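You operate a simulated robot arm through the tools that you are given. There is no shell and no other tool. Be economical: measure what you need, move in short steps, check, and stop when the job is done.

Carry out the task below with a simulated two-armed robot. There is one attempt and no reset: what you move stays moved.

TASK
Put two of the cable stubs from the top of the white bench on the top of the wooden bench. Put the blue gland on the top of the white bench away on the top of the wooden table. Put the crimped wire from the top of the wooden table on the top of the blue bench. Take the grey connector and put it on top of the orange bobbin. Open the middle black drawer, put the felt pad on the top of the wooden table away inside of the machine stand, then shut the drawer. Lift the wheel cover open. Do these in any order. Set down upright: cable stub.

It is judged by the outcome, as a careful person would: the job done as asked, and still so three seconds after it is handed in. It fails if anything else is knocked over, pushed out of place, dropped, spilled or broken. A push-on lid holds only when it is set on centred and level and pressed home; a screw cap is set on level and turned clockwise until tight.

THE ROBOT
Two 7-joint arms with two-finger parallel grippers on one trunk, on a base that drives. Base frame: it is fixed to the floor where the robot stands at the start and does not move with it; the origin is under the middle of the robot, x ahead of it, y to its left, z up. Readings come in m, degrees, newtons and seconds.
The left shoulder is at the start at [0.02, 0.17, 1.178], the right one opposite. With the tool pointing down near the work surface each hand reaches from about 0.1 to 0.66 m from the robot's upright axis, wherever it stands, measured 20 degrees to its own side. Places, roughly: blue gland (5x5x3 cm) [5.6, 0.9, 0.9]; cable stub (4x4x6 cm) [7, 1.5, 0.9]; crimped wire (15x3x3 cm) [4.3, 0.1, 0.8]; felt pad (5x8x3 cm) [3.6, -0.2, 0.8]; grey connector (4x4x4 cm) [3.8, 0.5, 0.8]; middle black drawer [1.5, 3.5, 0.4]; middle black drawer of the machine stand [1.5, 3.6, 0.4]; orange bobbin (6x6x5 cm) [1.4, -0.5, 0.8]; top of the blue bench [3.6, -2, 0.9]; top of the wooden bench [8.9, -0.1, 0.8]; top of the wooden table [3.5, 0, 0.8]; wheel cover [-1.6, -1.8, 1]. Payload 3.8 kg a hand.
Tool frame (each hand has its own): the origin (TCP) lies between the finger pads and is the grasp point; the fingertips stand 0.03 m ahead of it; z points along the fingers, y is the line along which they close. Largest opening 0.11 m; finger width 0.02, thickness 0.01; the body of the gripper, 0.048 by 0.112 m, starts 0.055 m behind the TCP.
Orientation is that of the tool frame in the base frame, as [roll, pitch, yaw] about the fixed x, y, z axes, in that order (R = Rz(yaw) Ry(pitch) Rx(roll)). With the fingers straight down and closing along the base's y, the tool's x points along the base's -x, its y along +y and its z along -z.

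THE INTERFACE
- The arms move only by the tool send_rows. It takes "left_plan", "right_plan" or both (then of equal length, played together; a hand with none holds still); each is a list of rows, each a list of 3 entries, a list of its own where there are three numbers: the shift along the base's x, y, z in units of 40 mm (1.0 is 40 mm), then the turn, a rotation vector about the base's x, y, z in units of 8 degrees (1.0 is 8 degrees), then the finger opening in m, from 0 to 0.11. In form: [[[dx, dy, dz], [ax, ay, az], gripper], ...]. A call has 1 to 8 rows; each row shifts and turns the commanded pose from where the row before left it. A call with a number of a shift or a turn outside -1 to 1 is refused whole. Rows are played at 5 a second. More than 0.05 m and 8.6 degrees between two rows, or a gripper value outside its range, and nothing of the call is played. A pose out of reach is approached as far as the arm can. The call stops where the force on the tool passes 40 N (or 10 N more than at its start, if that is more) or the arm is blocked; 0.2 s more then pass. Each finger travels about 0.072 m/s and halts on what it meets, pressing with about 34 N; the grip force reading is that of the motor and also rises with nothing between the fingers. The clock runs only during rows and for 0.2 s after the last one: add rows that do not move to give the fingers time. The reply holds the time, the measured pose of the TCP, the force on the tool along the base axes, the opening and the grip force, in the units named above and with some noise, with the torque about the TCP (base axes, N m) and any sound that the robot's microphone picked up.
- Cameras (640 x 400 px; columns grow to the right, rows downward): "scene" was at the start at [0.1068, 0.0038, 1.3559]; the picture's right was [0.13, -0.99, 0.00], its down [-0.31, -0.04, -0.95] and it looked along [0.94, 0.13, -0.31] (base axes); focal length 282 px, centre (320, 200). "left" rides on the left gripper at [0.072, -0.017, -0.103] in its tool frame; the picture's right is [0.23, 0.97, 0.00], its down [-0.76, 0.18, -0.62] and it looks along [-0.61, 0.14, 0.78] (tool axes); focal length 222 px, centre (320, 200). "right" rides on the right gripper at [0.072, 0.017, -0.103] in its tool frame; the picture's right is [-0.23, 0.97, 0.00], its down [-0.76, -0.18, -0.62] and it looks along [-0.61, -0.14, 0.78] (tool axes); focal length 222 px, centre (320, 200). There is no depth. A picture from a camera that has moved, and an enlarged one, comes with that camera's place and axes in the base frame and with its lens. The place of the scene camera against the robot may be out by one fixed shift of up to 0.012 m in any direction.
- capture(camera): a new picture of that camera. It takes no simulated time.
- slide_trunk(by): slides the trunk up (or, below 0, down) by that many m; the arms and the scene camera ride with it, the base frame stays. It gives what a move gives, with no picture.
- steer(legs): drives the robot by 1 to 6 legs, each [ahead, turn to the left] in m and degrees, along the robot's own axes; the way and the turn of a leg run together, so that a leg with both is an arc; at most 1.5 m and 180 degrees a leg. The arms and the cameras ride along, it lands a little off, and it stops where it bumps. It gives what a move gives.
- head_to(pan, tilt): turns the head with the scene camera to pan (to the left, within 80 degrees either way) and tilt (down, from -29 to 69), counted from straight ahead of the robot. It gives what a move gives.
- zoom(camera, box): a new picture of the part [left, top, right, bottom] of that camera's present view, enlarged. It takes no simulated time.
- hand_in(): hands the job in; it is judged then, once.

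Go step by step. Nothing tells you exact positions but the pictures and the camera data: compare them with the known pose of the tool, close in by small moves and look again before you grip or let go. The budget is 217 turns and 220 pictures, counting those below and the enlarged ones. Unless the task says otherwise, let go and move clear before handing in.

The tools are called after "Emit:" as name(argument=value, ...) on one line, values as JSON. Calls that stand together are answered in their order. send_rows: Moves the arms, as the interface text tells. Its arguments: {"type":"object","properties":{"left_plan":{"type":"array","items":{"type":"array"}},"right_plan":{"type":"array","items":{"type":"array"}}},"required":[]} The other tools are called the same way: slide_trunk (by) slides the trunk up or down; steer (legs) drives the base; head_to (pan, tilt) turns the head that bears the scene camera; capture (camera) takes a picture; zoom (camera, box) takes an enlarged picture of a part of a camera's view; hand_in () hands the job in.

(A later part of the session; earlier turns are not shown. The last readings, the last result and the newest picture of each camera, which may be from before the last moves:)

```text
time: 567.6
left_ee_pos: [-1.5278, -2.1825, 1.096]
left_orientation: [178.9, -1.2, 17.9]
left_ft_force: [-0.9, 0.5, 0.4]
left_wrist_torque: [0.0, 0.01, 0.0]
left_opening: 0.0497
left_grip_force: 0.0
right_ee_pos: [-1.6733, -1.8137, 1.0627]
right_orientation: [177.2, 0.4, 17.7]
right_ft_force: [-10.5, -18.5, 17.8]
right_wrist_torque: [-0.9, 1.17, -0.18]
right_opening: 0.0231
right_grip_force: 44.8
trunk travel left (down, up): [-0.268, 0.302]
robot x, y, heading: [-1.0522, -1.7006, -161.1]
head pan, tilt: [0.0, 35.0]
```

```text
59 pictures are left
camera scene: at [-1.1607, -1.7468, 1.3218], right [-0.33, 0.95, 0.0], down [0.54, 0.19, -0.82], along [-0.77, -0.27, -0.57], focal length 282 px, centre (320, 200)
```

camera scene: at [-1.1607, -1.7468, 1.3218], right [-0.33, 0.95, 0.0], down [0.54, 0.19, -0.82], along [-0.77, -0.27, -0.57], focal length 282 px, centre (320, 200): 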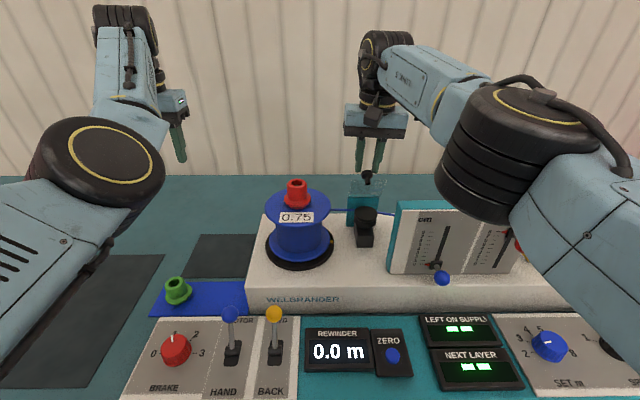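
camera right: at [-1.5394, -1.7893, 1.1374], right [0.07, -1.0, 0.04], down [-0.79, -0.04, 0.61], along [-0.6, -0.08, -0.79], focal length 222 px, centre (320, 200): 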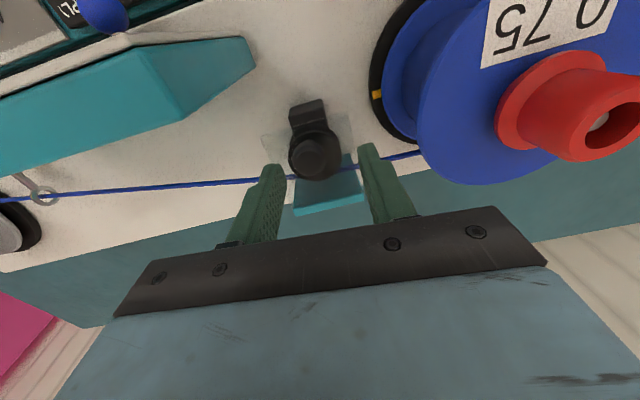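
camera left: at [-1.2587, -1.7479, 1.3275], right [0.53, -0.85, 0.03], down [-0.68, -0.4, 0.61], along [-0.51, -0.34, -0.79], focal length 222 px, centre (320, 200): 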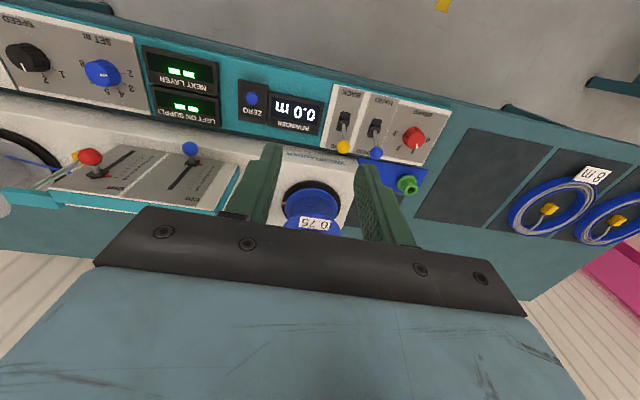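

Emit:
zoom(camera="scene", box=[320, 140, 420, 230])

Emit:
zoom(camera="right", box=[220, 80, 420, 230])

```text
4.44 times, centred on (370, 185) of scene
camera zoom: at [-1.1607, -1.7468, 1.3218], right [-0.33, 0.95, 0.0], down [0.54, 0.19, -0.82], along [-0.77, -0.27, -0.57], focal length 1254 px, centre (98, 267)
```

zoom: 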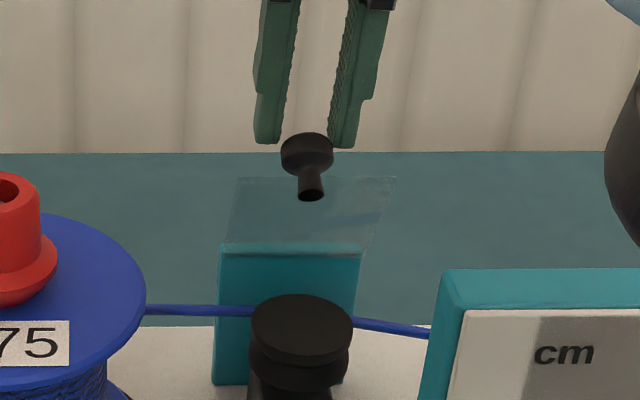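

```text
2.67 times, centred on (320, 155) of right
camera zoom: at [-1.6004, -1.8019, 1.1647], right [0.08, -1.0, 0.05], down [-0.78, -0.03, 0.62], along [-0.61, -0.09, -0.78], focal length 592 px, centre (320, 320)
```

zoom: 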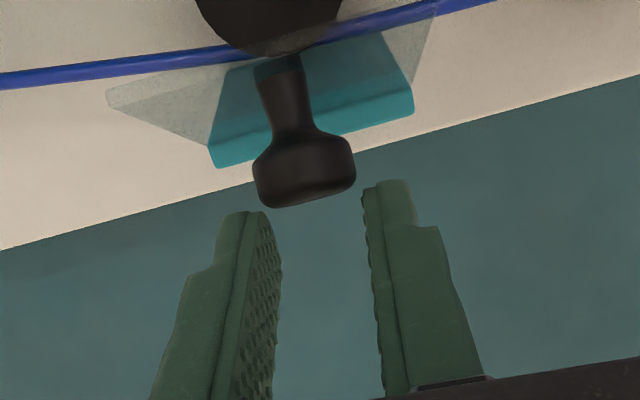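

The cap is near the fingertips, cover at about 60°. I lower a few millimetres to keep hold, then push on back.

Emit:
slide_trunk(by=-0.01)

Emit:
zoom(camera="scene", box=[320, 140, 420, 230])

```text
time: 568.2
left_ee_pos: [-1.5251, -2.1803, 1.0871]
left_orientation: [178.8, -1.3, 17.9]
left_ft_force: [-0.2, -0.2, 0.1]
left_wrist_torque: [0.0, 0.01, -0.02]
left_opening: 0.0498
left_grip_force: 0.0
right_ee_pos: [-1.6701, -1.813, 1.0582]
right_orientation: [177.0, 1.0, 17.9]
right_ft_force: [2.1, -3.8, 35.4]
right_wrist_torque: [-0.23, -0.23, -0.03]
right_opening: 0.0231
right_grip_force: 45.1
trunk travel left (down, up): [-0.258, 0.312]
robot x, y, heading: [-1.0479, -1.6965, -161.1]
head pan, tilt: [0.0, 35.0]
```

```text
4.44 times, centred on (370, 185) of scene
camera zoom: at [-1.1573, -1.7445, 1.3122], right [-0.33, 0.95, 0.0], down [0.54, 0.19, -0.82], along [-0.78, -0.27, -0.57], focal length 1254 px, centre (98, 267)
```

zoom: 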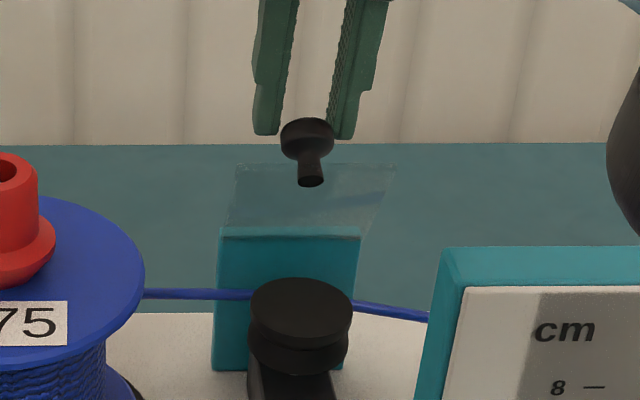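

Emit:
steer(legs=[[0.025, 0]])

Emit:
zoom(camera="scene", box=[320, 130, 420, 220])

```text
time: 569.0
left_ee_pos: [-1.5541, -2.1889, 1.0826]
left_orientation: [178.7, -1.4, 17.9]
left_ft_force: [-1.6, 0.2, -0.3]
left_wrist_torque: [-0.03, -0.05, -0.02]
left_opening: 0.05
left_grip_force: 0.0
right_ee_pos: [-1.6993, -1.8194, 1.0506]
right_orientation: [177.1, 0.3, 17.6]
right_ft_force: [-0.6, -0.7, -0.6]
right_wrist_torque: [0.01, -0.04, -0.01]
right_opening: 0.0101
right_grip_force: 0.0
trunk travel left (down, up): [-0.258, 0.312]
robot x, y, heading: [-1.076, -1.7083, -160.9]
head pan, tilt: [0.0, 35.0]
```

```text
4.44 times, centred on (370, 175) of scene
camera zoom: at [-1.1865, -1.7533, 1.3114], right [-0.33, 0.95, 0.0], down [0.54, 0.19, -0.82], along [-0.77, -0.27, -0.58], focal length 1254 px, centre (98, 311)
```

zoom: 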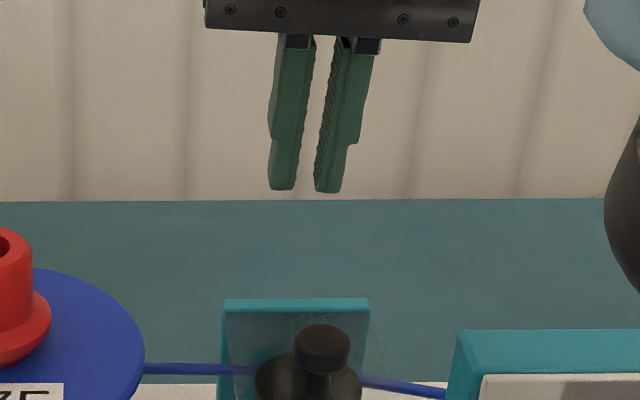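

The knob slipped out and the cover dropped shut again. The base has more room than thought, so I'll stand closer and use the arm itself for a smooth arc (hinge ≈ 65 mm behind the knob). First I open and pull the hand back above the knob.

Emit:
send_rows(right_plan=[[[0, 0, 0.4], [0, 0, 0], 0.05], [[0.7, 0.24, 0.1], [0, 0, 0], 0.05], [[0.7, 0.24, 0], [0, 0, 0], 0.05], [[0.65, 0.23, 0], [0, 0, 0], 0.05]])

Emit:
capture(camera="right")

```text
time: 570.0
left_ee_pos: [-1.5512, -2.1881, 1.0846]
left_orientation: [178.7, -1.3, 17.8]
left_ft_force: [0.2, -1.0, -0.2]
left_wrist_torque: [0.02, 0.03, -0.02]
left_opening: 0.0502
left_grip_force: 0.0
right_ee_pos: [-1.6885, -1.8237, 1.0745]
right_orientation: [177.1, 0.4, 17.7]
right_ft_force: [0.1, -0.6, 0.4]
right_wrist_torque: [0.0, 0.0, -0.03]
right_opening: 0.05
right_grip_force: 0.1
right hand out of reach, approached as far as the arm can: row 2, 3, 4
trunk travel left (down, up): [-0.258, 0.312]
robot x, y, heading: [-1.0698, -1.7084, -161.1]
head pan, tilt: [0.0, 35.0]
```

```text
54 pictures are left
camera right: at [-1.6155, -1.8124, 1.1774], right [0.08, -1.0, 0.05], down [-0.79, -0.03, 0.62], along [-0.61, -0.09, -0.78], focal length 222 px, centre (320, 200)
```

right: 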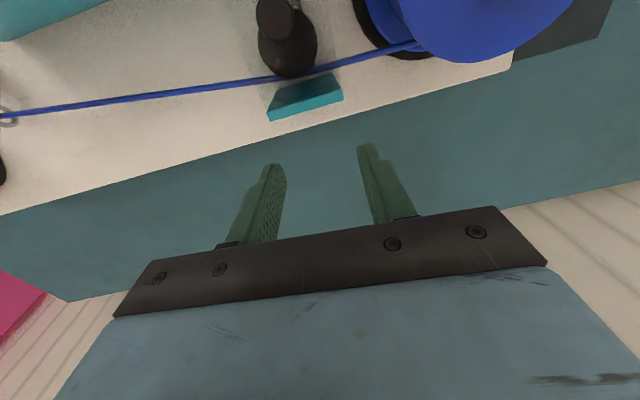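

The arm stays stiff here, so I'll repeat using base and trunk, in finer steps along the fitted arc. Back up to above the knob first.

Emit:
steer(legs=[[-0.08, 0]])

Emit:
slide_trunk(by=-0.035)

Emit:
capture(camera="right")

```text
time: 571.1
left_ee_pos: [-1.4758, -2.1628, 1.0858]
left_orientation: [178.6, -1.3, 17.8]
left_ft_force: [0.0, 0.4, -0.4]
left_wrist_torque: [-0.01, 0.01, -0.01]
left_opening: 0.0501
left_grip_force: 0.1
right_ee_pos: [-1.6129, -1.7983, 1.076]
right_orientation: [177.2, 0.3, 17.8]
right_ft_force: [0.8, 0.0, 0.4]
right_wrist_torque: [-0.01, 0.03, -0.01]
right_opening: 0.0499
right_grip_force: 0.1
trunk travel left (down, up): [-0.258, 0.312]
robot x, y, heading: [-0.9997, -1.6839, -161.0]
head pan, tilt: [0.0, 35.0]
```

```text
time: 571.9
left_ee_pos: [-1.4758, -2.164, 1.0487]
left_orientation: [178.7, -1.3, 17.9]
left_ft_force: [-0.9, 0.1, 0.4]
left_wrist_torque: [-0.02, 0.02, 0.02]
left_opening: 0.0503
left_grip_force: 0.0
right_ee_pos: [-1.6129, -1.7991, 1.0399]
right_orientation: [177.1, 0.3, 17.7]
right_ft_force: [-0.2, -0.6, 0.7]
right_wrist_torque: [0.0, 0.04, 0.06]
right_opening: 0.05
right_grip_force: 0.0
trunk travel left (down, up): [-0.223, 0.347]
robot x, y, heading: [-0.9989, -1.6805, -160.8]
head pan, tilt: [0.0, 35.0]
```

```text
53 pictures are left
camera right: at [-1.5405, -1.7869, 1.1425], right [0.08, -1.0, 0.05], down [-0.79, -0.03, 0.62], along [-0.61, -0.09, -0.78], focal length 222 px, centre (320, 200)
```

right: 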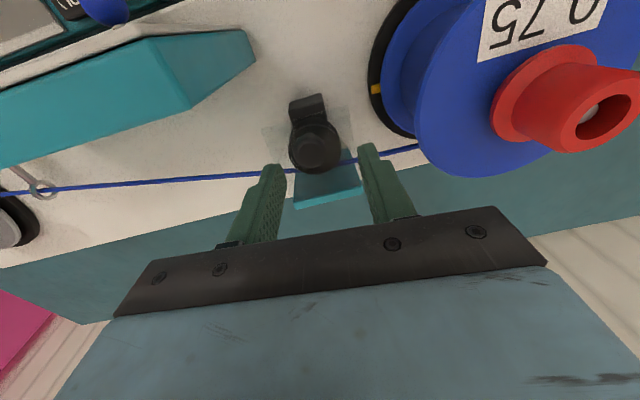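

Emit:
slide_trunk(by=-0.038)

Emit:
send_rows(right_plan=[[[-0.04, 0.12, 0], [0, 0, 0], 0.05], [[0, 0, 0], [0, 0, 0], 0.0], [[0, 0, 0], [0, 0, 0], 0.0], [[0, 0, 0], [0, 0, 0], 0.0], [[0, 0, 0], [0, 0, 0], 0.0]])

Emit:
zoom(camera="scene", box=[320, 120, 420, 230])

```text
time: 572.7
left_ee_pos: [-1.4766, -2.1628, 1.0117]
left_orientation: [178.8, -1.3, 18.0]
left_ft_force: [-0.3, -0.3, -0.1]
left_wrist_torque: [-0.02, 0.02, 0.01]
left_opening: 0.05
left_grip_force: 0.1
right_ee_pos: [-1.6133, -1.7979, 1.0036]
right_orientation: [177.2, 0.5, 17.9]
right_ft_force: [-3.4, -0.6, 10.0]
right_wrist_torque: [0.3, 0.14, 0.1]
right_opening: 0.0498
right_grip_force: 0.0
trunk travel left (down, up): [-0.185, 0.385]
robot x, y, heading: [-0.9995, -1.6806, -160.8]
head pan, tilt: [0.0, 35.0]
```

```text
time: 573.9
left_ee_pos: [-1.4755, -2.1643, 1.012]
left_orientation: [178.7, -1.2, 17.9]
left_ft_force: [0.2, 0.8, -0.4]
left_wrist_torque: [0.0, -0.02, 0.0]
left_opening: 0.05
left_grip_force: 0.0
right_ee_pos: [-1.6153, -1.7928, 1.0037]
right_orientation: [177.2, 0.3, 17.8]
right_ft_force: [-1.7, 2.0, 12.9]
right_wrist_torque: [0.37, 0.26, -0.02]
right_opening: 0.0236
right_grip_force: 44.5
trunk travel left (down, up): [-0.185, 0.385]
robot x, y, heading: [-0.9991, -1.6842, -160.8]
head pan, tilt: [0.0, 35.0]
```

```text
3.64 times, centred on (370, 175) of scene
camera zoom: at [-1.1087, -1.7265, 1.2388], right [-0.33, 0.95, 0.0], down [0.54, 0.19, -0.82], along [-0.77, -0.27, -0.57], focal length 1026 px, centre (138, 291)
```

zoom: 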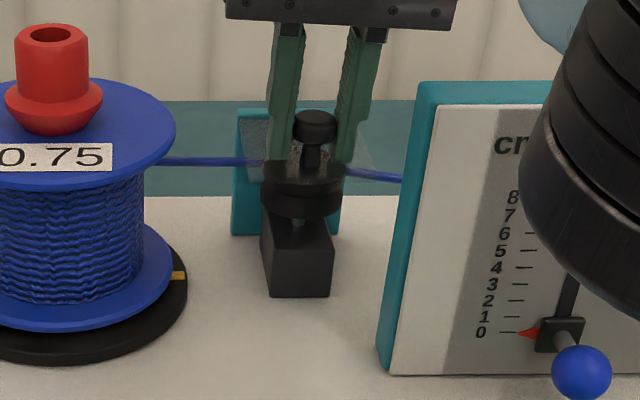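

Now gripped deeper and centred. I start the arc: lift, then nudge.

Emit:
slide_trunk(by=0.02)

Emit:
steer(legs=[[0.014, 0]])

Emit:
slide_trunk(by=0.015)

```text
time: 574.6
left_ee_pos: [-1.4785, -2.1645, 1.03]
left_orientation: [178.6, -1.5, 17.8]
left_ft_force: [-0.7, -0.2, 0.0]
left_wrist_torque: [0.01, -0.02, -0.01]
left_opening: 0.0501
left_grip_force: 0.0
right_ee_pos: [-1.6186, -1.7954, 1.018]
right_orientation: [177.2, -0.1, 17.7]
right_ft_force: [-9.7, -1.9, -24.3]
right_wrist_torque: [0.73, -0.54, 0.09]
right_opening: 0.0235
right_grip_force: 45.2
trunk travel left (down, up): [-0.205, 0.365]
robot x, y, heading: [-1.0027, -1.681, -161.0]
head pan, tilt: [0.0, 35.0]
```

```text
time: 575.3
left_ee_pos: [-1.4865, -2.1665, 1.0341]
left_orientation: [178.7, -1.2, 17.9]
left_ft_force: [0.6, -0.1, -0.5]
left_wrist_torque: [-0.03, 0.03, 0.0]
left_opening: 0.0501
left_grip_force: 0.1
right_ee_pos: [-1.6259, -1.7976, 1.0256]
right_orientation: [177.2, 0.3, 17.8]
right_ft_force: [16.1, 11.0, 11.0]
right_wrist_torque: [0.71, -0.38, 0.25]
right_opening: 0.0237
right_grip_force: 44.5
trunk travel left (down, up): [-0.205, 0.365]
robot x, y, heading: [-1.0152, -1.6827, -161.1]
head pan, tilt: [0.0, 35.0]
```

```text
time: 576.0
left_ee_pos: [-1.4911, -2.1676, 1.0461]
left_orientation: [178.7, -1.5, 18.0]
left_ft_force: [0.4, -0.2, 0.1]
left_wrist_torque: [0.01, -0.02, -0.05]
left_opening: 0.0499
left_grip_force: 0.1
right_ee_pos: [-1.6317, -1.8, 1.034]
right_orientation: [177.2, -0.1, 17.8]
right_ft_force: [-4.2, -1.4, -25.8]
right_wrist_torque: [0.75, -0.51, 0.19]
right_opening: 0.0235
right_grip_force: 44.8
trunk travel left (down, up): [-0.22, 0.35]
robot x, y, heading: [-1.0111, -1.6899, -160.7]
head pan, tilt: [0.0, 35.0]
```

Emit:
steer(legs=[[0.016, 0]])

Emit:
slide_trunk(by=0.011)

Emit:
steer(legs=[[0.015, 0]])

Emit:
zoom(camera="scene", box=[320, 110, 420, 220])

```text
time: 576.7
left_ee_pos: [-1.5034, -2.1724, 1.0487]
left_orientation: [178.8, -1.2, 17.8]
left_ft_force: [0.0, 0.6, -0.4]
left_wrist_torque: [0.01, -0.02, 0.02]
left_opening: 0.0501
left_grip_force: 0.0
right_ee_pos: [-1.6422, -1.8027, 1.0429]
right_orientation: [177.3, 0.8, 17.8]
right_ft_force: [5.9, 5.6, 14.7]
right_wrist_torque: [0.25, -0.05, 0.31]
right_opening: 0.0233
right_grip_force: 44.4
trunk travel left (down, up): [-0.22, 0.35]
robot x, y, heading: [-1.0293, -1.6913, -160.8]
head pan, tilt: [0.0, 35.0]
```

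```text
time: 577.3
left_ee_pos: [-1.5056, -2.1737, 1.0566]
left_orientation: [178.6, -1.5, 17.8]
left_ft_force: [-0.3, 0.4, 0.5]
left_wrist_torque: [-0.03, -0.01, -0.03]
left_opening: 0.0505
left_grip_force: 0.0
right_ee_pos: [-1.6466, -1.8051, 1.0478]
right_orientation: [177.2, 0.2, 17.8]
right_ft_force: [-2.4, -1.5, -29.2]
right_wrist_torque: [0.38, -0.38, 0.19]
right_opening: 0.0232
right_grip_force: 44.5
trunk travel left (down, up): [-0.231, 0.339]
robot x, y, heading: [-1.0309, -1.6916, -160.7]
head pan, tilt: [0.0, 35.0]
```

```text
time: 578.1
left_ee_pos: [-1.5186, -2.1779, 1.0585]
left_orientation: [178.8, -1.3, 17.9]
left_ft_force: [-0.3, -0.8, -0.3]
left_wrist_torque: [0.01, 0.01, 0.03]
left_opening: 0.0501
left_grip_force: 0.1
right_ee_pos: [-1.6587, -1.8078, 1.0546]
right_orientation: [177.2, 0.8, 17.8]
right_ft_force: [3.9, 3.8, 1.9]
right_wrist_torque: [0.13, -0.34, 0.1]
right_opening: 0.0229
right_grip_force: 44.8
trunk travel left (down, up): [-0.231, 0.339]
robot x, y, heading: [-1.0439, -1.6971, -160.8]
head pan, tilt: [0.0, 35.0]
```

```text
3.64 times, centred on (370, 165) of scene
camera zoom: at [-1.1515, -1.7412, 1.2849], right [-0.33, 0.94, 0.0], down [0.54, 0.19, -0.82], along [-0.77, -0.27, -0.57], focal length 1026 px, centre (138, 327)
```

zoom: 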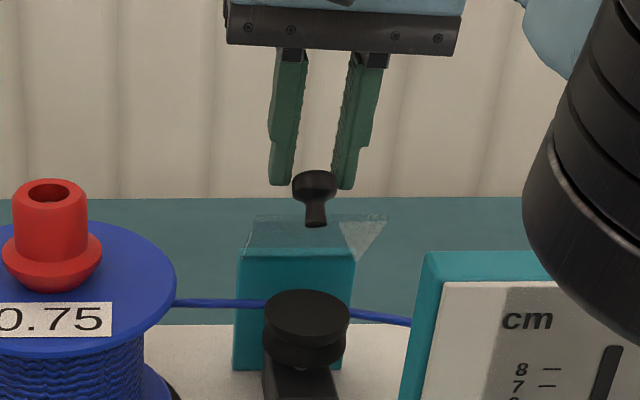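

The cover is at about 60° and the cap is creeping toward the fingertips. I pitch the fingers toward the knob for better engagement.

Emit:
send_rows(right_plan=[[[0, 0, 0], [-0.16, 0.47, 0], 0.0], [[0, 0, 0], [-0.16, 0.47, 0], 0.0], [[0, 0, 0], [-0.16, 0.47, 0], 0.0], [[0, 0, 0], [-0.16, 0.47, 0], 0.0]])

Emit:
zoom(camera="scene", box=[320, 110, 420, 220])

```text
time: 579.1
left_ee_pos: [-1.5187, -2.1776, 1.0576]
left_orientation: [178.7, -1.3, 17.8]
left_ft_force: [0.3, 0.0, 0.6]
left_wrist_torque: [0.0, 0.02, -0.01]
left_opening: 0.0502
left_grip_force: 0.0
right_ee_pos: [-1.6586, -1.809, 1.0531]
right_orientation: [177.2, 0.9, 17.8]
right_ft_force: [1.8, 2.7, 3.4]
right_wrist_torque: [0.07, -0.16, 0.07]
right_opening: 0.0227
right_grip_force: 45.0
right hand out of reach, approached as far as the arm can: row 1, 2, 3, 4
trunk travel left (down, up): [-0.231, 0.339]
robot x, y, heading: [-1.0456, -1.6972, -160.9]
head pan, tilt: [0.0, 35.0]
```

```text
3.64 times, centred on (370, 165) of scene
camera zoom: at [-1.1515, -1.7413, 1.2848], right [-0.33, 0.95, 0.0], down [0.54, 0.19, -0.82], along [-0.77, -0.27, -0.57], focal length 1026 px, centre (138, 327)
```

zoom: 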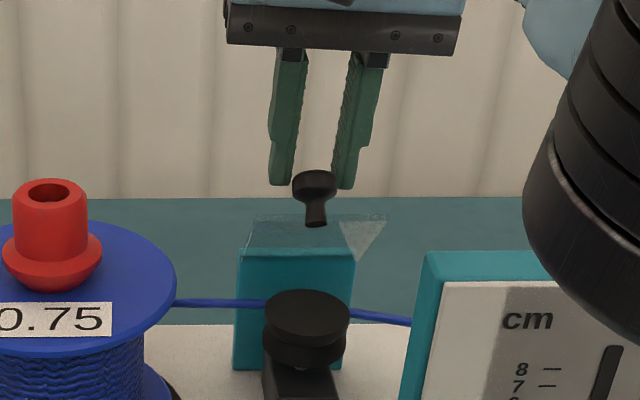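

Emit:
steer(legs=[[0.01, 0]])

Emit:
slide_trunk(by=-0.004)

Emit:
steer(legs=[[0.012, 0]])

Emit:
zoom(camera="scene", box=[320, 110, 420, 220])

```text
time: 579.8
left_ee_pos: [-1.5281, -2.1819, 1.0586]
left_orientation: [178.7, -1.5, 18.1]
left_ft_force: [1.3, -0.4, 0.0]
left_wrist_torque: [-0.03, -0.02, -0.01]
left_opening: 0.0503
left_grip_force: 0.1
right_ee_pos: [-1.6682, -1.8126, 1.0543]
right_orientation: [177.1, 0.8, 17.9]
right_ft_force: [0.1, -0.5, -0.1]
right_wrist_torque: [-0.05, 0.03, -0.02]
right_opening: 0.0002
right_grip_force: 37.6
trunk travel left (down, up): [-0.231, 0.339]
robot x, y, heading: [-1.0547, -1.7, -160.9]
head pan, tilt: [0.0, 35.0]
```

```text
time: 580.4
left_ee_pos: [-1.5291, -2.1812, 1.0538]
left_orientation: [178.7, -1.4, 17.9]
left_ft_force: [-0.4, 0.8, -0.1]
left_wrist_torque: [0.02, 0.02, 0.01]
left_opening: 0.0502
left_grip_force: 0.0
right_ee_pos: [-1.6681, -1.812, 1.0493]
right_orientation: [177.3, 0.8, 17.9]
right_ft_force: [0.4, 0.2, 0.0]
right_wrist_torque: [-0.01, -0.03, 0.02]
right_opening: 0.0
right_grip_force: 37.8
trunk travel left (down, up): [-0.227, 0.343]
robot x, y, heading: [-1.0505, -1.7049, -160.8]
head pan, tilt: [0.0, 35.0]
```

```text
time: 581.1
left_ee_pos: [-1.5405, -2.1851, 1.0538]
left_orientation: [178.7, -1.4, 18.0]
left_ft_force: [0.2, 1.1, 0.5]
left_wrist_torque: [0.02, -0.03, 0.0]
left_opening: 0.0501
left_grip_force: 0.0
right_ee_pos: [-1.6822, -1.8171, 1.0492]
right_orientation: [177.2, 0.7, 17.8]
right_ft_force: [-0.1, -0.7, -0.1]
right_wrist_torque: [0.01, -0.03, 0.03]
right_opening: 0.0
right_grip_force: 37.8
trunk travel left (down, up): [-0.227, 0.343]
robot x, y, heading: [-1.0635, -1.7039, -161.1]
head pan, tilt: [0.0, 35.0]
```

```text
3.64 times, centred on (370, 165) of scene
camera zoom: at [-1.1737, -1.7491, 1.2806], right [-0.33, 0.94, 0.0], down [0.54, 0.19, -0.82], along [-0.77, -0.27, -0.57], focal length 1026 px, centre (138, 327)
```

zoom: 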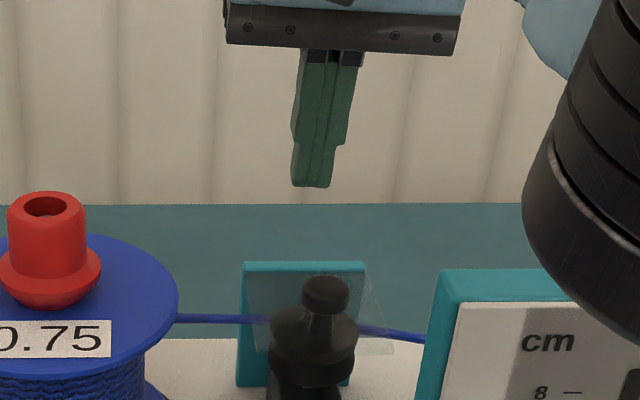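

It slipped because I lifted ahead of the arc. The fitted circle is larger (r≈87 mm); this time I'll nudge the base first and let the trunk follow, keeping the cap pressed into the grip. Reposition over the knob.

Emit:
send_rows(right_plan=[[[0, 0, 0], [0, 0, 0], 0.05], [[0, 0, 0], [0, 0, 0], 0.05], [[0, 0, 0], [0, 0, 0], 0.05]])

Emit:
steer(legs=[[-0.071, 0]])

Emit:
capture(camera="right")

```text
time: 581.9
left_ee_pos: [-1.539, -2.1851, 1.0536]
left_orientation: [178.7, -1.4, 18.0]
left_ft_force: [0.1, 0.2, -0.8]
left_wrist_torque: [0.05, 0.0, 0.0]
left_opening: 0.05
left_grip_force: 0.0
right_ee_pos: [-1.6791, -1.8176, 1.0496]
right_orientation: [177.3, 0.8, 17.8]
right_ft_force: [0.1, 0.5, 0.6]
right_wrist_torque: [0.01, -0.01, -0.01]
right_opening: 0.0501
right_grip_force: 0.1
trunk travel left (down, up): [-0.227, 0.343]
robot x, y, heading: [-1.0592, -1.703, -160.7]
head pan, tilt: [0.0, 35.0]
```

```text
time: 582.9
left_ee_pos: [-1.4719, -2.1626, 1.0555]
left_orientation: [178.8, -1.3, 17.9]
left_ft_force: [0.2, 0.1, 0.0]
left_wrist_torque: [0.03, 0.03, 0.0]
left_opening: 0.0502
left_grip_force: 0.0
right_ee_pos: [-1.613, -1.7935, 1.0501]
right_orientation: [177.3, 0.9, 17.9]
right_ft_force: [0.3, 0.5, -0.8]
right_wrist_torque: [0.01, 0.0, -0.02]
right_opening: 0.0504
right_grip_force: 0.1
trunk travel left (down, up): [-0.227, 0.343]
robot x, y, heading: [-0.9992, -1.6829, -161.0]
head pan, tilt: [0.0, 35.0]
```

```text
48 pictures are left
camera right: at [-1.5392, -1.7815, 1.1523], right [0.08, -1.0, 0.05], down [-0.78, -0.03, 0.63], along [-0.62, -0.09, -0.78], focal length 222 px, centre (320, 200)
```

right: 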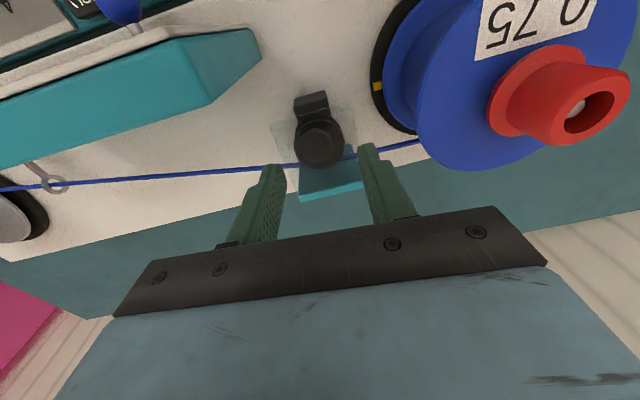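

Emit:
slide_trunk(by=-0.047)

Emit:
send_rows(right_plan=[[[0, 0, 0], [0, 0, 0], 0.0], [[0, 0, 0], [0, 0, 0], 0.0], [[0, 0, 0], [0, 0, 0], 0.0], [[0, 0, 0], [0, 0, 0], 0.0]])

Emit:
steer(legs=[[0.008, 0]])

Emit:
slide_trunk(by=0.012)

Emit:
steer(legs=[[0.01, 0]])

```text
time: 583.8
left_ee_pos: [-1.473, -2.1629, 1.008]
left_orientation: [178.7, -1.4, 18.0]
left_ft_force: [-0.7, 0.5, 0.5]
left_wrist_torque: [0.04, -0.02, 0.02]
left_opening: 0.0502
left_grip_force: 0.0
right_ee_pos: [-1.6135, -1.7932, 1.0027]
right_orientation: [177.2, 0.9, 17.9]
right_ft_force: [-1.0, -0.9, 4.7]
right_wrist_torque: [0.12, 0.06, 0.02]
right_opening: 0.0498
right_grip_force: 0.1
trunk travel left (down, up): [-0.18, 0.39]
robot x, y, heading: [-0.9956, -1.6774, -160.8]
head pan, tilt: [0.0, 35.0]
```

```text
time: 584.8
left_ee_pos: [-1.4709, -2.1627, 1.0072]
left_orientation: [178.7, -1.3, 18.1]
left_ft_force: [0.2, -0.2, -0.4]
left_wrist_torque: [0.02, 0.02, -0.02]
left_opening: 0.05
left_grip_force: 0.1
right_ee_pos: [-1.6133, -1.7938, 1.0031]
right_orientation: [177.2, 0.7, 17.8]
right_ft_force: [-0.6, 3.5, 4.1]
right_wrist_torque: [0.48, 0.11, -0.04]
right_opening: 0.0235
right_grip_force: 45.1
trunk travel left (down, up): [-0.18, 0.39]
robot x, y, heading: [-0.998, -1.6781, -160.7]
head pan, tilt: [0.0, 35.0]
```

```text
time: 585.7
left_ee_pos: [-1.4791, -2.1631, 1.0082]
left_orientation: [178.6, -1.3, 18.0]
left_ft_force: [0.4, -0.3, -0.3]
left_wrist_torque: [0.03, 0.01, -0.04]
left_opening: 0.0501
left_grip_force: 0.1
right_ee_pos: [-1.6148, -1.7937, 1.0038]
right_orientation: [177.4, -0.1, 18.0]
right_ft_force: [8.9, 3.8, 6.4]
right_wrist_torque: [0.47, 0.19, -0.03]
right_opening: 0.0233
right_grip_force: 45.0
trunk travel left (down, up): [-0.18, 0.39]
robot x, y, heading: [-1.0044, -1.6854, -160.8]
head pan, tilt: [0.0, 35.0]
stopped in leg 1: the force on the tool passed its limit at 42 N (the readings are from after the stop); the commanded pose is now the measured one
```

```text
time: 586.3
left_ee_pos: [-1.4824, -2.1641, 1.0173]
left_orientation: [178.7, -1.6, 17.8]
left_ft_force: [0.3, -0.5, -1.2]
left_wrist_torque: [0.02, -0.01, 0.01]
left_opening: 0.0502
left_grip_force: 0.0
right_ee_pos: [-1.6191, -1.7961, 1.0113]
right_orientation: [177.3, -0.5, 18.0]
right_ft_force: [3.3, 2.3, -20.0]
right_wrist_torque: [0.88, -0.91, 0.02]
right_opening: 0.0233
right_grip_force: 45.3
trunk travel left (down, up): [-0.192, 0.378]
robot x, y, heading: [-1.0062, -1.6824, -161.0]
head pan, tilt: [0.0, 35.0]
```

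```text
time: 587.1
left_ee_pos: [-1.4871, -2.1666, 1.0218]
left_orientation: [178.8, -1.2, 18.0]
left_ft_force: [-0.3, -0.8, 0.5]
left_wrist_torque: [-0.02, 0.02, 0.04]
left_opening: 0.0499
left_grip_force: 0.1
right_ee_pos: [-1.6241, -1.7974, 1.0181]
right_orientation: [177.4, -0.1, 18.0]
right_ft_force: [17.4, 10.1, 9.3]
right_wrist_torque: [0.61, -0.28, 0.19]
right_opening: 0.0235
right_grip_force: 45.2
trunk travel left (down, up): [-0.192, 0.378]
robot x, y, heading: [-1.0168, -1.6865, -161.0]
head pan, tilt: [0.0, 35.0]
```

Emit:
slide_trunk(by=0.012)

Emit:
steer(legs=[[0.01, 0]])

Emit:
slide_trunk(by=0.009)

Emit:
steer(legs=[[0.012, 0]])

Emit:
zoom(camera="scene", box=[320, 110, 420, 220])

```text
time: 587.7
left_ee_pos: [-1.4913, -2.1666, 1.0291]
left_orientation: [178.6, -1.5, 18.0]
left_ft_force: [-0.8, 0.3, -0.9]
left_wrist_torque: [0.06, -0.02, 0.02]
left_opening: 0.05
left_grip_force: 0.0
right_ee_pos: [-1.627, -1.7999, 1.0254]
right_orientation: [177.5, -0.5, 18.0]
right_ft_force: [-0.2, 0.0, -21.6]
right_wrist_torque: [0.81, -0.77, 0.13]
right_opening: 0.0232
right_grip_force: 44.9
trunk travel left (down, up): [-0.204, 0.366]
robot x, y, heading: [-1.0189, -1.6884, -160.8]
head pan, tilt: [0.0, 35.0]
```

```text
time: 588.4
left_ee_pos: [-1.4975, -2.1703, 1.0306]
left_orientation: [178.8, -1.2, 18.0]
left_ft_force: [0.4, -0.4, -0.4]
left_wrist_torque: [0.02, -0.02, 0.03]
left_opening: 0.0499
left_grip_force: 0.1
right_ee_pos: [-1.6343, -1.8007, 1.0323]
right_orientation: [177.4, 0.1, 18.0]
right_ft_force: [7.7, 5.4, 8.2]
right_wrist_torque: [0.51, -0.07, 0.27]
right_opening: 0.0237
right_grip_force: 45.4
trunk travel left (down, up): [-0.204, 0.366]
robot x, y, heading: [-1.0258, -1.6907, -160.9]
head pan, tilt: [0.0, 35.0]
```

```text
time: 589.0
left_ee_pos: [-1.5012, -2.1708, 1.0378]
left_orientation: [178.7, -1.5, 18.0]
left_ft_force: [-0.3, 0.1, 0.2]
left_wrist_torque: [-0.01, 0.0, 0.0]
left_opening: 0.0499
left_grip_force: 0.0
right_ee_pos: [-1.6378, -1.8022, 1.0355]
right_orientation: [177.5, -0.3, 18.0]
right_ft_force: [-2.5, 0.0, -25.1]
right_wrist_torque: [0.57, -0.58, 0.28]
right_opening: 0.0236
right_grip_force: 44.8
trunk travel left (down, up): [-0.213, 0.357]
robot x, y, heading: [-1.0225, -1.6889, -160.7]
head pan, tilt: [0.0, 35.0]
```

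```text
time: 589.8
left_ee_pos: [-1.5094, -2.1737, 1.0405]
left_orientation: [178.8, -1.4, 18.0]
left_ft_force: [-0.6, 0.3, 0.2]
left_wrist_torque: [0.02, 0.01, 0.01]
left_opening: 0.0502
left_grip_force: 0.0
right_ee_pos: [-1.6471, -1.8047, 1.0422]
right_orientation: [177.5, 0.2, 18.0]
right_ft_force: [6.7, 2.6, 1.1]
right_wrist_torque: [0.13, -0.44, 0.11]
right_opening: 0.0232
right_grip_force: 44.9
trunk travel left (down, up): [-0.213, 0.357]
robot x, y, heading: [-1.0363, -1.6934, -161.1]
head pan, tilt: [0.0, 35.0]
```

```text
3.64 times, centred on (370, 165) of scene
camera zoom: at [-1.1428, -1.7382, 1.2669], right [-0.33, 0.94, 0.0], down [0.54, 0.19, -0.82], along [-0.77, -0.27, -0.57], focal length 1026 px, centre (138, 327)
```

zoom: 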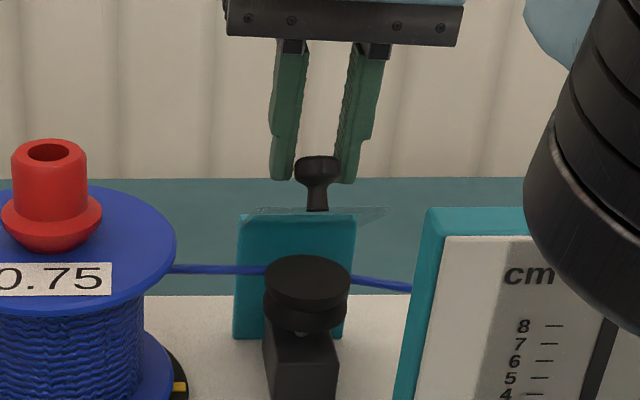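

Emit:
steer(legs=[[0.012, 0]])

Emit:
slide_trunk(by=0.004)

Emit:
steer(legs=[[0.012, 0]])

Emit:
zoom(camera="scene", box=[320, 110, 420, 220])

```text
time: 590.5
left_ee_pos: [-1.5213, -2.1793, 1.0403]
left_orientation: [178.7, -1.4, 18.0]
left_ft_force: [0.0, 0.5, -1.0]
left_wrist_torque: [-0.01, 0.0, -0.01]
left_opening: 0.0499
left_grip_force: 0.0
right_ee_pos: [-1.6595, -1.8092, 1.0406]
right_orientation: [177.4, 0.2, 18.0]
right_ft_force: [1.2, 0.4, -0.5]
right_wrist_torque: [-0.03, -0.02, -0.01]
right_opening: 0.0
right_grip_force: 37.2
trunk travel left (down, up): [-0.213, 0.357]
robot x, y, heading: [-1.0429, -1.6952, -161.1]
head pan, tilt: [0.0, 35.0]
```

```text
time: 591.0
left_ee_pos: [-1.5217, -2.1791, 1.0425]
left_orientation: [178.7, -1.4, 17.9]
left_ft_force: [0.2, -0.3, -0.2]
left_wrist_torque: [0.03, 0.02, -0.01]
left_opening: 0.0501
left_grip_force: 0.0
right_ee_pos: [-1.6585, -1.8097, 1.045]
right_orientation: [177.4, 0.1, 18.0]
right_ft_force: [0.2, -1.0, 0.7]
right_wrist_torque: [0.0, 0.05, 0.01]
right_opening: 0.0001
right_grip_force: 37.8
trunk travel left (down, up): [-0.217, 0.353]
robot x, y, heading: [-1.0474, -1.6972, -161.1]
head pan, tilt: [0.0, 35.0]
```

```text
time: 591.8
left_ee_pos: [-1.5333, -2.1823, 1.0429]
left_orientation: [178.7, -1.4, 17.9]
left_ft_force: [0.0, -0.2, -0.5]
left_wrist_torque: [0.04, -0.04, 0.03]
left_opening: 0.05
left_grip_force: 0.0
right_ee_pos: [-1.671, -1.8125, 1.0449]
right_orientation: [177.4, 0.2, 18.0]
right_ft_force: [0.5, -0.7, -0.2]
right_wrist_torque: [0.01, -0.02, -0.03]
right_opening: 0.0001
right_grip_force: 37.8
trunk travel left (down, up): [-0.217, 0.353]
robot x, y, heading: [-1.0579, -1.7036, -160.9]
head pan, tilt: [0.0, 35.0]
```

```text
3.64 times, centred on (370, 165) of scene
camera zoom: at [-1.1671, -1.7467, 1.2706], right [-0.33, 0.94, 0.0], down [0.54, 0.19, -0.82], along [-0.77, -0.27, -0.57], focal length 1026 px, centre (138, 327)
```

zoom: 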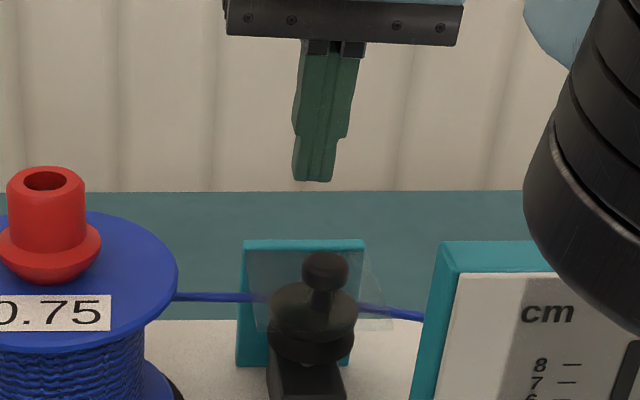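

The base-first order slips. I need the arm moving freely for a smooth diagonal arc, so I back off, and work the right arm out of its jammed posture (outward and down).

Emit:
steer(legs=[[-0.42, 0]])

Emit:
slide_trunk(by=0.3)

Emit:
send_rows(right_plan=[[[-0.2, 0.6, -0.8], [0, 0, 0], 0.05], [[-0.2, 0.6, -0.8], [0, 0, 0], 0.05], [[-0.2, 0.6, -0.8], [0, 0, 0], 0.05], [[-0.2, 0.6, -0.8], [0, 0, 0], 0.05], [[0, 0, -1], [0, 0, 0], 0.05], [[0, 0, -1], [0, 0, 0], 0.05], [[0, 0, -1], [0, 0, 0], 0.05]])

Emit:
capture(camera="scene")

```text
time: 594.4
left_ee_pos: [-1.1327, -2.0431, 1.0443]
left_orientation: [178.7, -1.4, 17.8]
left_ft_force: [-0.7, -0.2, 0.1]
left_wrist_torque: [-0.04, -0.01, -0.03]
left_opening: 0.05
left_grip_force: 0.0
right_ee_pos: [-1.2708, -1.6736, 1.0445]
right_orientation: [177.5, 0.2, 18.0]
right_ft_force: [0.6, -0.5, 0.4]
right_wrist_torque: [0.02, -0.01, -0.01]
right_opening: 0.0001
right_grip_force: 37.5
trunk travel left (down, up): [-0.217, 0.353]
robot x, y, heading: [-0.6556, -1.5669, -161.2]
head pan, tilt: [0.0, 35.0]
```

```text
time: 597.4
left_ee_pos: [-1.1341, -2.0434, 1.3442]
left_orientation: [178.6, -1.4, 17.8]
left_ft_force: [-0.4, 0.3, -0.3]
left_wrist_torque: [0.0, -0.01, 0.01]
left_opening: 0.0499
left_grip_force: 0.0
right_ee_pos: [-1.2713, -1.6748, 1.3451]
right_orientation: [177.4, 0.2, 17.9]
right_ft_force: [-0.5, -0.6, 0.0]
right_wrist_torque: [0.0, 0.01, -0.02]
right_opening: 0.0001
right_grip_force: 38.0
trunk travel left (down, up): [-0.517, 0.053]
robot x, y, heading: [-0.6584, -1.5645, -161.2]
head pan, tilt: [0.0, 35.0]
```

```text
time: 599.0
left_ee_pos: [-1.132, -2.0472, 1.3435]
left_orientation: [178.9, -1.3, 17.9]
left_ft_force: [0.1, -1.4, 0.1]
left_wrist_torque: [0.05, 0.02, -0.02]
left_opening: 0.0501
left_grip_force: 0.0
right_ee_pos: [-1.3113, -1.6004, 1.1115]
right_orientation: [177.6, 0.2, 17.8]
right_ft_force: [0.4, -1.4, 0.2]
right_wrist_torque: [0.06, -0.01, -0.02]
right_opening: 0.0504
right_grip_force: 0.0
right hand out of reach, approached as far as the arm can: row 1, 2, 3, 4, 6
trunk travel left (down, up): [-0.517, 0.053]
robot x, y, heading: [-0.6567, -1.5661, -161.3]
head pan, tilt: [0.0, 35.0]
```

```text
45 pictures are left
camera scene: at [-0.7659, -1.6118, 1.5707], right [-0.33, 0.95, 0.0], down [0.54, 0.19, -0.82], along [-0.77, -0.27, -0.57], focal length 282 px, centre (320, 200)
```

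scene: 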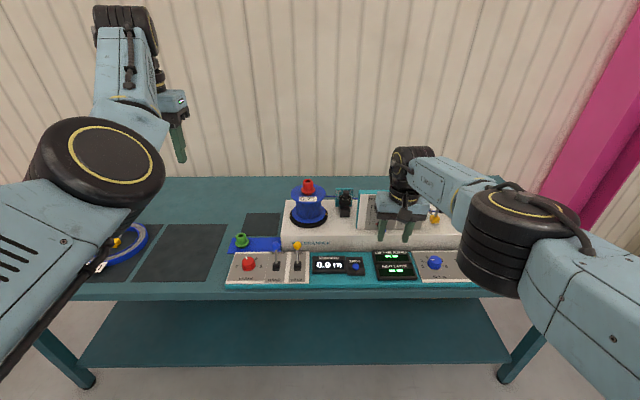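

The arm moved down well. I test its freedom: retract and pitch the fingers forward.

Emit:
send_rows(right_plan=[[[0, 0, -0.5], [0, 0, 0], 0.05], [[0.6, 0.2, -0.3], [0, 0, 0], 0.05], [[0.6, 0.2, 0], [0, 0, 0], 0.05], [[0, 0, 0], [-0.3, 0.9, 0], 0.05], [[0, 0, 0], [-0.3, 0.9, 0], 0.05], [[0, 0, 0], [-0.3, 0.9, 0], 0.05]])

```text
time: 600.4
left_ee_pos: [-1.1342, -2.0441, 1.344]
left_orientation: [178.7, -1.4, 17.9]
left_ft_force: [0.4, -0.5, -0.5]
left_wrist_torque: [-0.01, 0.0, 0.01]
left_opening: 0.05
left_grip_force: 0.1
right_ee_pos: [-1.2592, -1.5797, 1.0799]
right_orientation: [177.1, 23.2, 17.8]
right_ft_force: [-0.2, 0.3, 0.7]
right_wrist_torque: [-0.01, -0.03, 0.01]
right_opening: 0.05
right_grip_force: 0.0
right hand out of reach, approached as far as the arm can: row 1
trunk travel left (down, up): [-0.517, 0.053]
robot x, y, heading: [-0.6555, -1.566, -161.0]
head pan, tilt: [0.0, 35.0]
```

The arm is free with the trunk high. Now I raise the hand a bit, retract it, and drive in close so the arm itself can trace the arc with the hand rotating along.

Emit:
send_rows(right_plan=[[[0.5, 0.17, 0.8], [0, 0, 0], 0.05], [[0.5, 0.17, 0.8], [0, 0, 0], 0.05], [[0.7, 0.24, 0.5], [0, 0, 0], 0.05]])

Emit:
steer(legs=[[0.44, 0]])

Emit:
head_to(pan=0, tilt=48)

Emit:
capture(camera="scene")

```text
time: 601.2
left_ee_pos: [-1.1326, -2.0427, 1.3444]
left_orientation: [178.7, -1.5, 17.9]
left_ft_force: [-0.5, -0.6, 0.1]
left_wrist_torque: [-0.02, 0.0, 0.02]
left_opening: 0.0499
left_grip_force: 0.0
right_ee_pos: [-1.1895, -1.5546, 1.1651]
right_orientation: [177.1, 23.0, 18.0]
right_ft_force: [-0.6, 0.0, 0.1]
right_wrist_torque: [-0.01, 0.0, 0.03]
right_opening: 0.0501
right_grip_force: 0.0
trunk travel left (down, up): [-0.517, 0.053]
robot x, y, heading: [-0.6586, -1.5634, -161.0]
head pan, tilt: [0.0, 35.0]
```

```text
time: 603.9
left_ee_pos: [-1.5481, -2.1869, 1.3438]
left_orientation: [178.7, -1.4, 17.9]
left_ft_force: [0.2, 0.0, -0.7]
left_wrist_torque: [0.02, -0.02, -0.03]
left_opening: 0.0501
left_grip_force: 0.1
right_ee_pos: [-1.6058, -1.6996, 1.1639]
right_orientation: [177.3, 23.0, 17.8]
right_ft_force: [0.1, -0.8, 0.1]
right_wrist_torque: [-0.02, -0.01, 0.02]
right_opening: 0.0499
right_grip_force: 0.0
trunk travel left (down, up): [-0.517, 0.053]
robot x, y, heading: [-1.0747, -1.7041, -161.1]
head pan, tilt: [0.0, 35.0]
```

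```text
time: 604.6
left_ee_pos: [-1.5483, -2.1873, 1.3445]
left_orientation: [178.6, -1.4, 18.0]
left_ft_force: [0.0, 0.5, 0.0]
left_wrist_torque: [0.0, 0.02, -0.02]
left_opening: 0.0503
left_grip_force: 0.0
right_ee_pos: [-1.6052, -1.698, 1.1636]
right_orientation: [177.2, 23.0, 17.9]
right_ft_force: [-0.7, -0.9, 0.1]
right_wrist_torque: [0.03, 0.0, 0.02]
right_opening: 0.0501
right_grip_force: 0.0
trunk travel left (down, up): [-0.517, 0.053]
robot x, y, heading: [-1.0712, -1.7053, -161.0]
head pan, tilt: [0.0, 48.0]
```

```text
44 pictures are left
camera scene: at [-1.1734, -1.7484, 1.5517], right [-0.33, 0.95, 0.0], down [0.7, 0.24, -0.67], along [-0.63, -0.22, -0.74], focal length 282 px, centre (320, 200)
```

scene: 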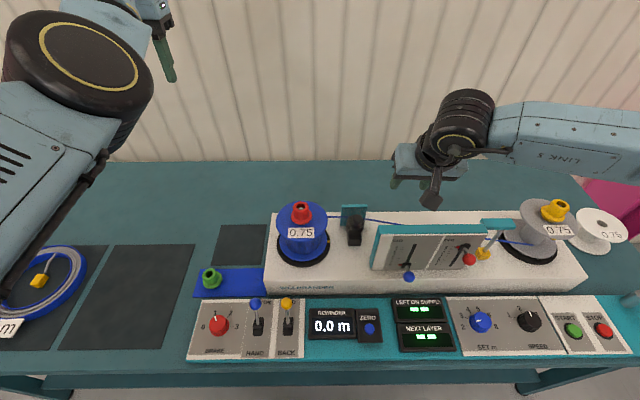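

Good view now. I move over the knob (TCP → (-1.608, -1.792)) and descend to just above it.

Emit:
send_rows(right_plan=[[[-0.02, -0.78, 0], [0.04, -0.11, 0], 0.05], [[-0.02, -0.78, 0], [0.04, -0.11, 0], 0.05], [[-0.02, -0.79, 0], [0.04, -0.11, 0], 0.05], [[0, 0, -0.9], [0, 0, 0], 0.05], [[0, 0, -0.9], [0, 0, 0], 0.05], [[0, 0, -0.9], [0, 0, 0], 0.05]])

Emit:
capture(camera="right")

Emit:
zoom(camera="scene", box=[300, 160, 420, 260])

```text
time: 606.0
left_ee_pos: [-1.5498, -2.1869, 1.3438]
left_orientation: [178.8, -1.5, 17.9]
left_ft_force: [0.2, -0.3, -0.2]
left_wrist_torque: [-0.01, -0.03, 0.02]
left_opening: 0.0502
left_grip_force: 0.1
right_ee_pos: [-1.6067, -1.7928, 1.0558]
right_orientation: [177.3, 20.2, 17.9]
right_ft_force: [0.0, -0.1, -0.7]
right_wrist_torque: [0.01, -0.02, -0.02]
right_opening: 0.0502
right_grip_force: 0.0
trunk travel left (down, up): [-0.517, 0.053]
robot x, y, heading: [-1.0704, -1.7077, -161.1]
head pan, tilt: [0.0, 48.0]
```

```text
43 pictures are left
camera right: at [-1.5046, -1.772, 1.1268], right [0.11, -0.99, 0.12], down [-0.54, 0.04, 0.84], along [-0.83, -0.16, -0.53], focal length 222 px, centre (320, 200)
```

right: 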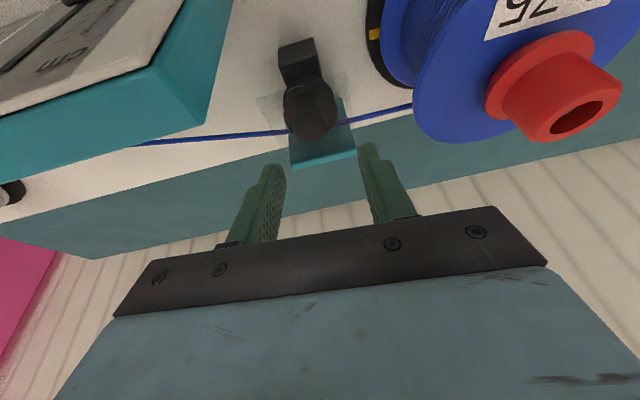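

```text
4.00 times, centred on (360, 210) of scene
camera zoom: at [-1.1739, -1.7486, 1.5516], right [-0.33, 0.95, 0.0], down [0.7, 0.24, -0.67], along [-0.63, -0.22, -0.74], focal length 1129 px, centre (160, 160)
```

zoom: 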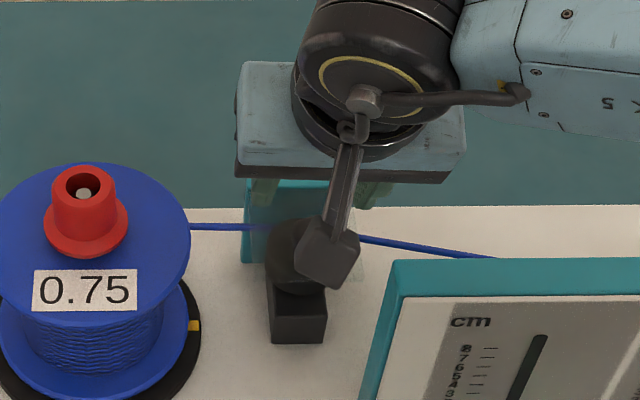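

Emit:
send_rows(right_plan=[[[0, 0, -0.65], [0, 0, 0], 0.05], [[0, 0, -0.6], [0, 0, 0], 0.05], [[0, 0, 0], [0, 0, 0], 0.0], [[0, 0, 0], [0, 0, 0], 0.0], [[0, 0, 0], [0, 0, 0], 0.0], [[0, 0, 0], [0, 0, 0], 0.0]])

Emit:
zoom(camera="right", box=[220, 60, 420, 230])

```text
time: 607.4
left_ee_pos: [-1.5493, -2.1862, 1.3436]
left_orientation: [178.8, -1.4, 17.9]
left_ft_force: [-0.3, -0.1, -0.1]
left_wrist_torque: [0.01, 0.03, -0.01]
left_opening: 0.0502
left_grip_force: 0.1
right_ee_pos: [-1.607, -1.7911, 1.0043]
right_orientation: [177.3, 20.1, 17.9]
right_ft_force: [-2.0, 5.9, -3.2]
right_wrist_torque: [0.69, 0.08, -0.07]
right_opening: 0.0236
right_grip_force: 44.9
trunk travel left (down, up): [-0.517, 0.053]
robot x, y, heading: [-1.0731, -1.7051, -160.9]
head pan, tilt: [0.0, 48.0]
```

```text
2.35 times, centred on (320, 145) of right
camera zoom: at [-1.5058, -1.7704, 1.0767], right [0.11, -0.99, 0.12], down [-0.54, 0.04, 0.84], along [-0.83, -0.16, -0.53], focal length 523 px, centre (320, 329)
```

zoom: 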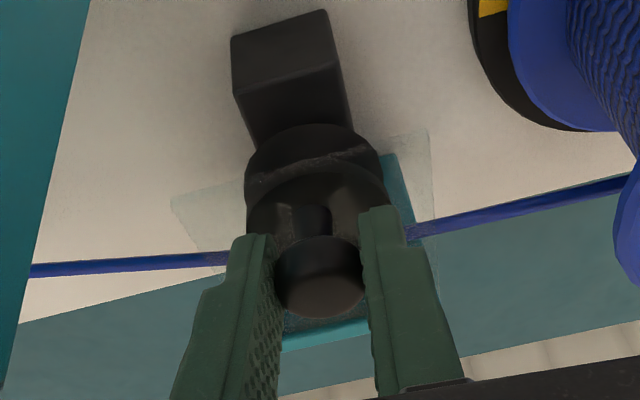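

Firm, deep grip. Now the arc with the hand rotating along: first 50°.

Emit:
send_rows(right_plan=[[[-0.132, -0.046, 0.275], [0.165, -0.472, 0], 0.0], [[-0.175, -0.06, 0.25], [0.165, -0.472, 0], 0.0], [[-0.213, -0.074, 0.22], [0.165, -0.472, 0], 0.0], [[-0.248, -0.086, 0.183], [0.165, -0.472, 0], 0.0], [[-0.272, -0.094, 0.138], [0.165, -0.472, 0], 0.0]])

Emit:
zoom(camera="right", box=[220, 60, 420, 230])

```text
time: 608.6
left_ee_pos: [-1.5494, -2.1851, 1.3447]
left_orientation: [178.7, -1.4, 17.9]
left_ft_force: [-0.5, -0.8, -0.4]
left_wrist_torque: [0.01, 0.02, 0.0]
left_opening: 0.0503
left_grip_force: 0.0
right_ee_pos: [-1.6477, -1.8056, 1.0467]
right_orientation: [177.8, -0.1, 18.0]
right_ft_force: [9.3, 11.9, -12.9]
right_wrist_torque: [1.08, -0.98, 0.36]
right_opening: 0.0234
right_grip_force: 45.6
trunk travel left (down, up): [-0.517, 0.053]
robot x, y, heading: [-1.0722, -1.709, -160.9]
head pan, tilt: [0.0, 48.0]
```

```text
2.35 times, centred on (320, 145) of right
camera zoom: at [-1.5761, -1.7948, 1.1506], right [0.09, -1.0, 0.04], down [-0.79, -0.04, 0.61], along [-0.61, -0.08, -0.79], focal length 523 px, centre (320, 329)
```

zoom: 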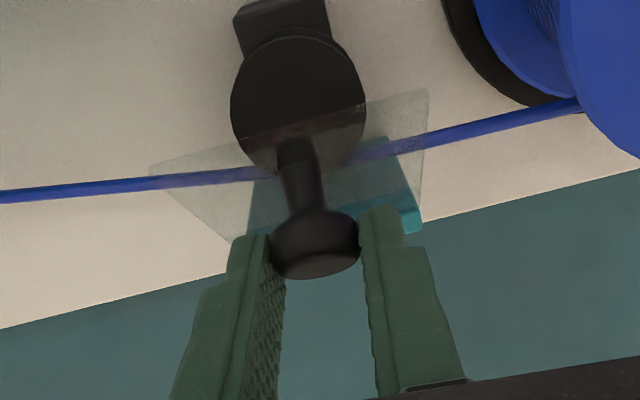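

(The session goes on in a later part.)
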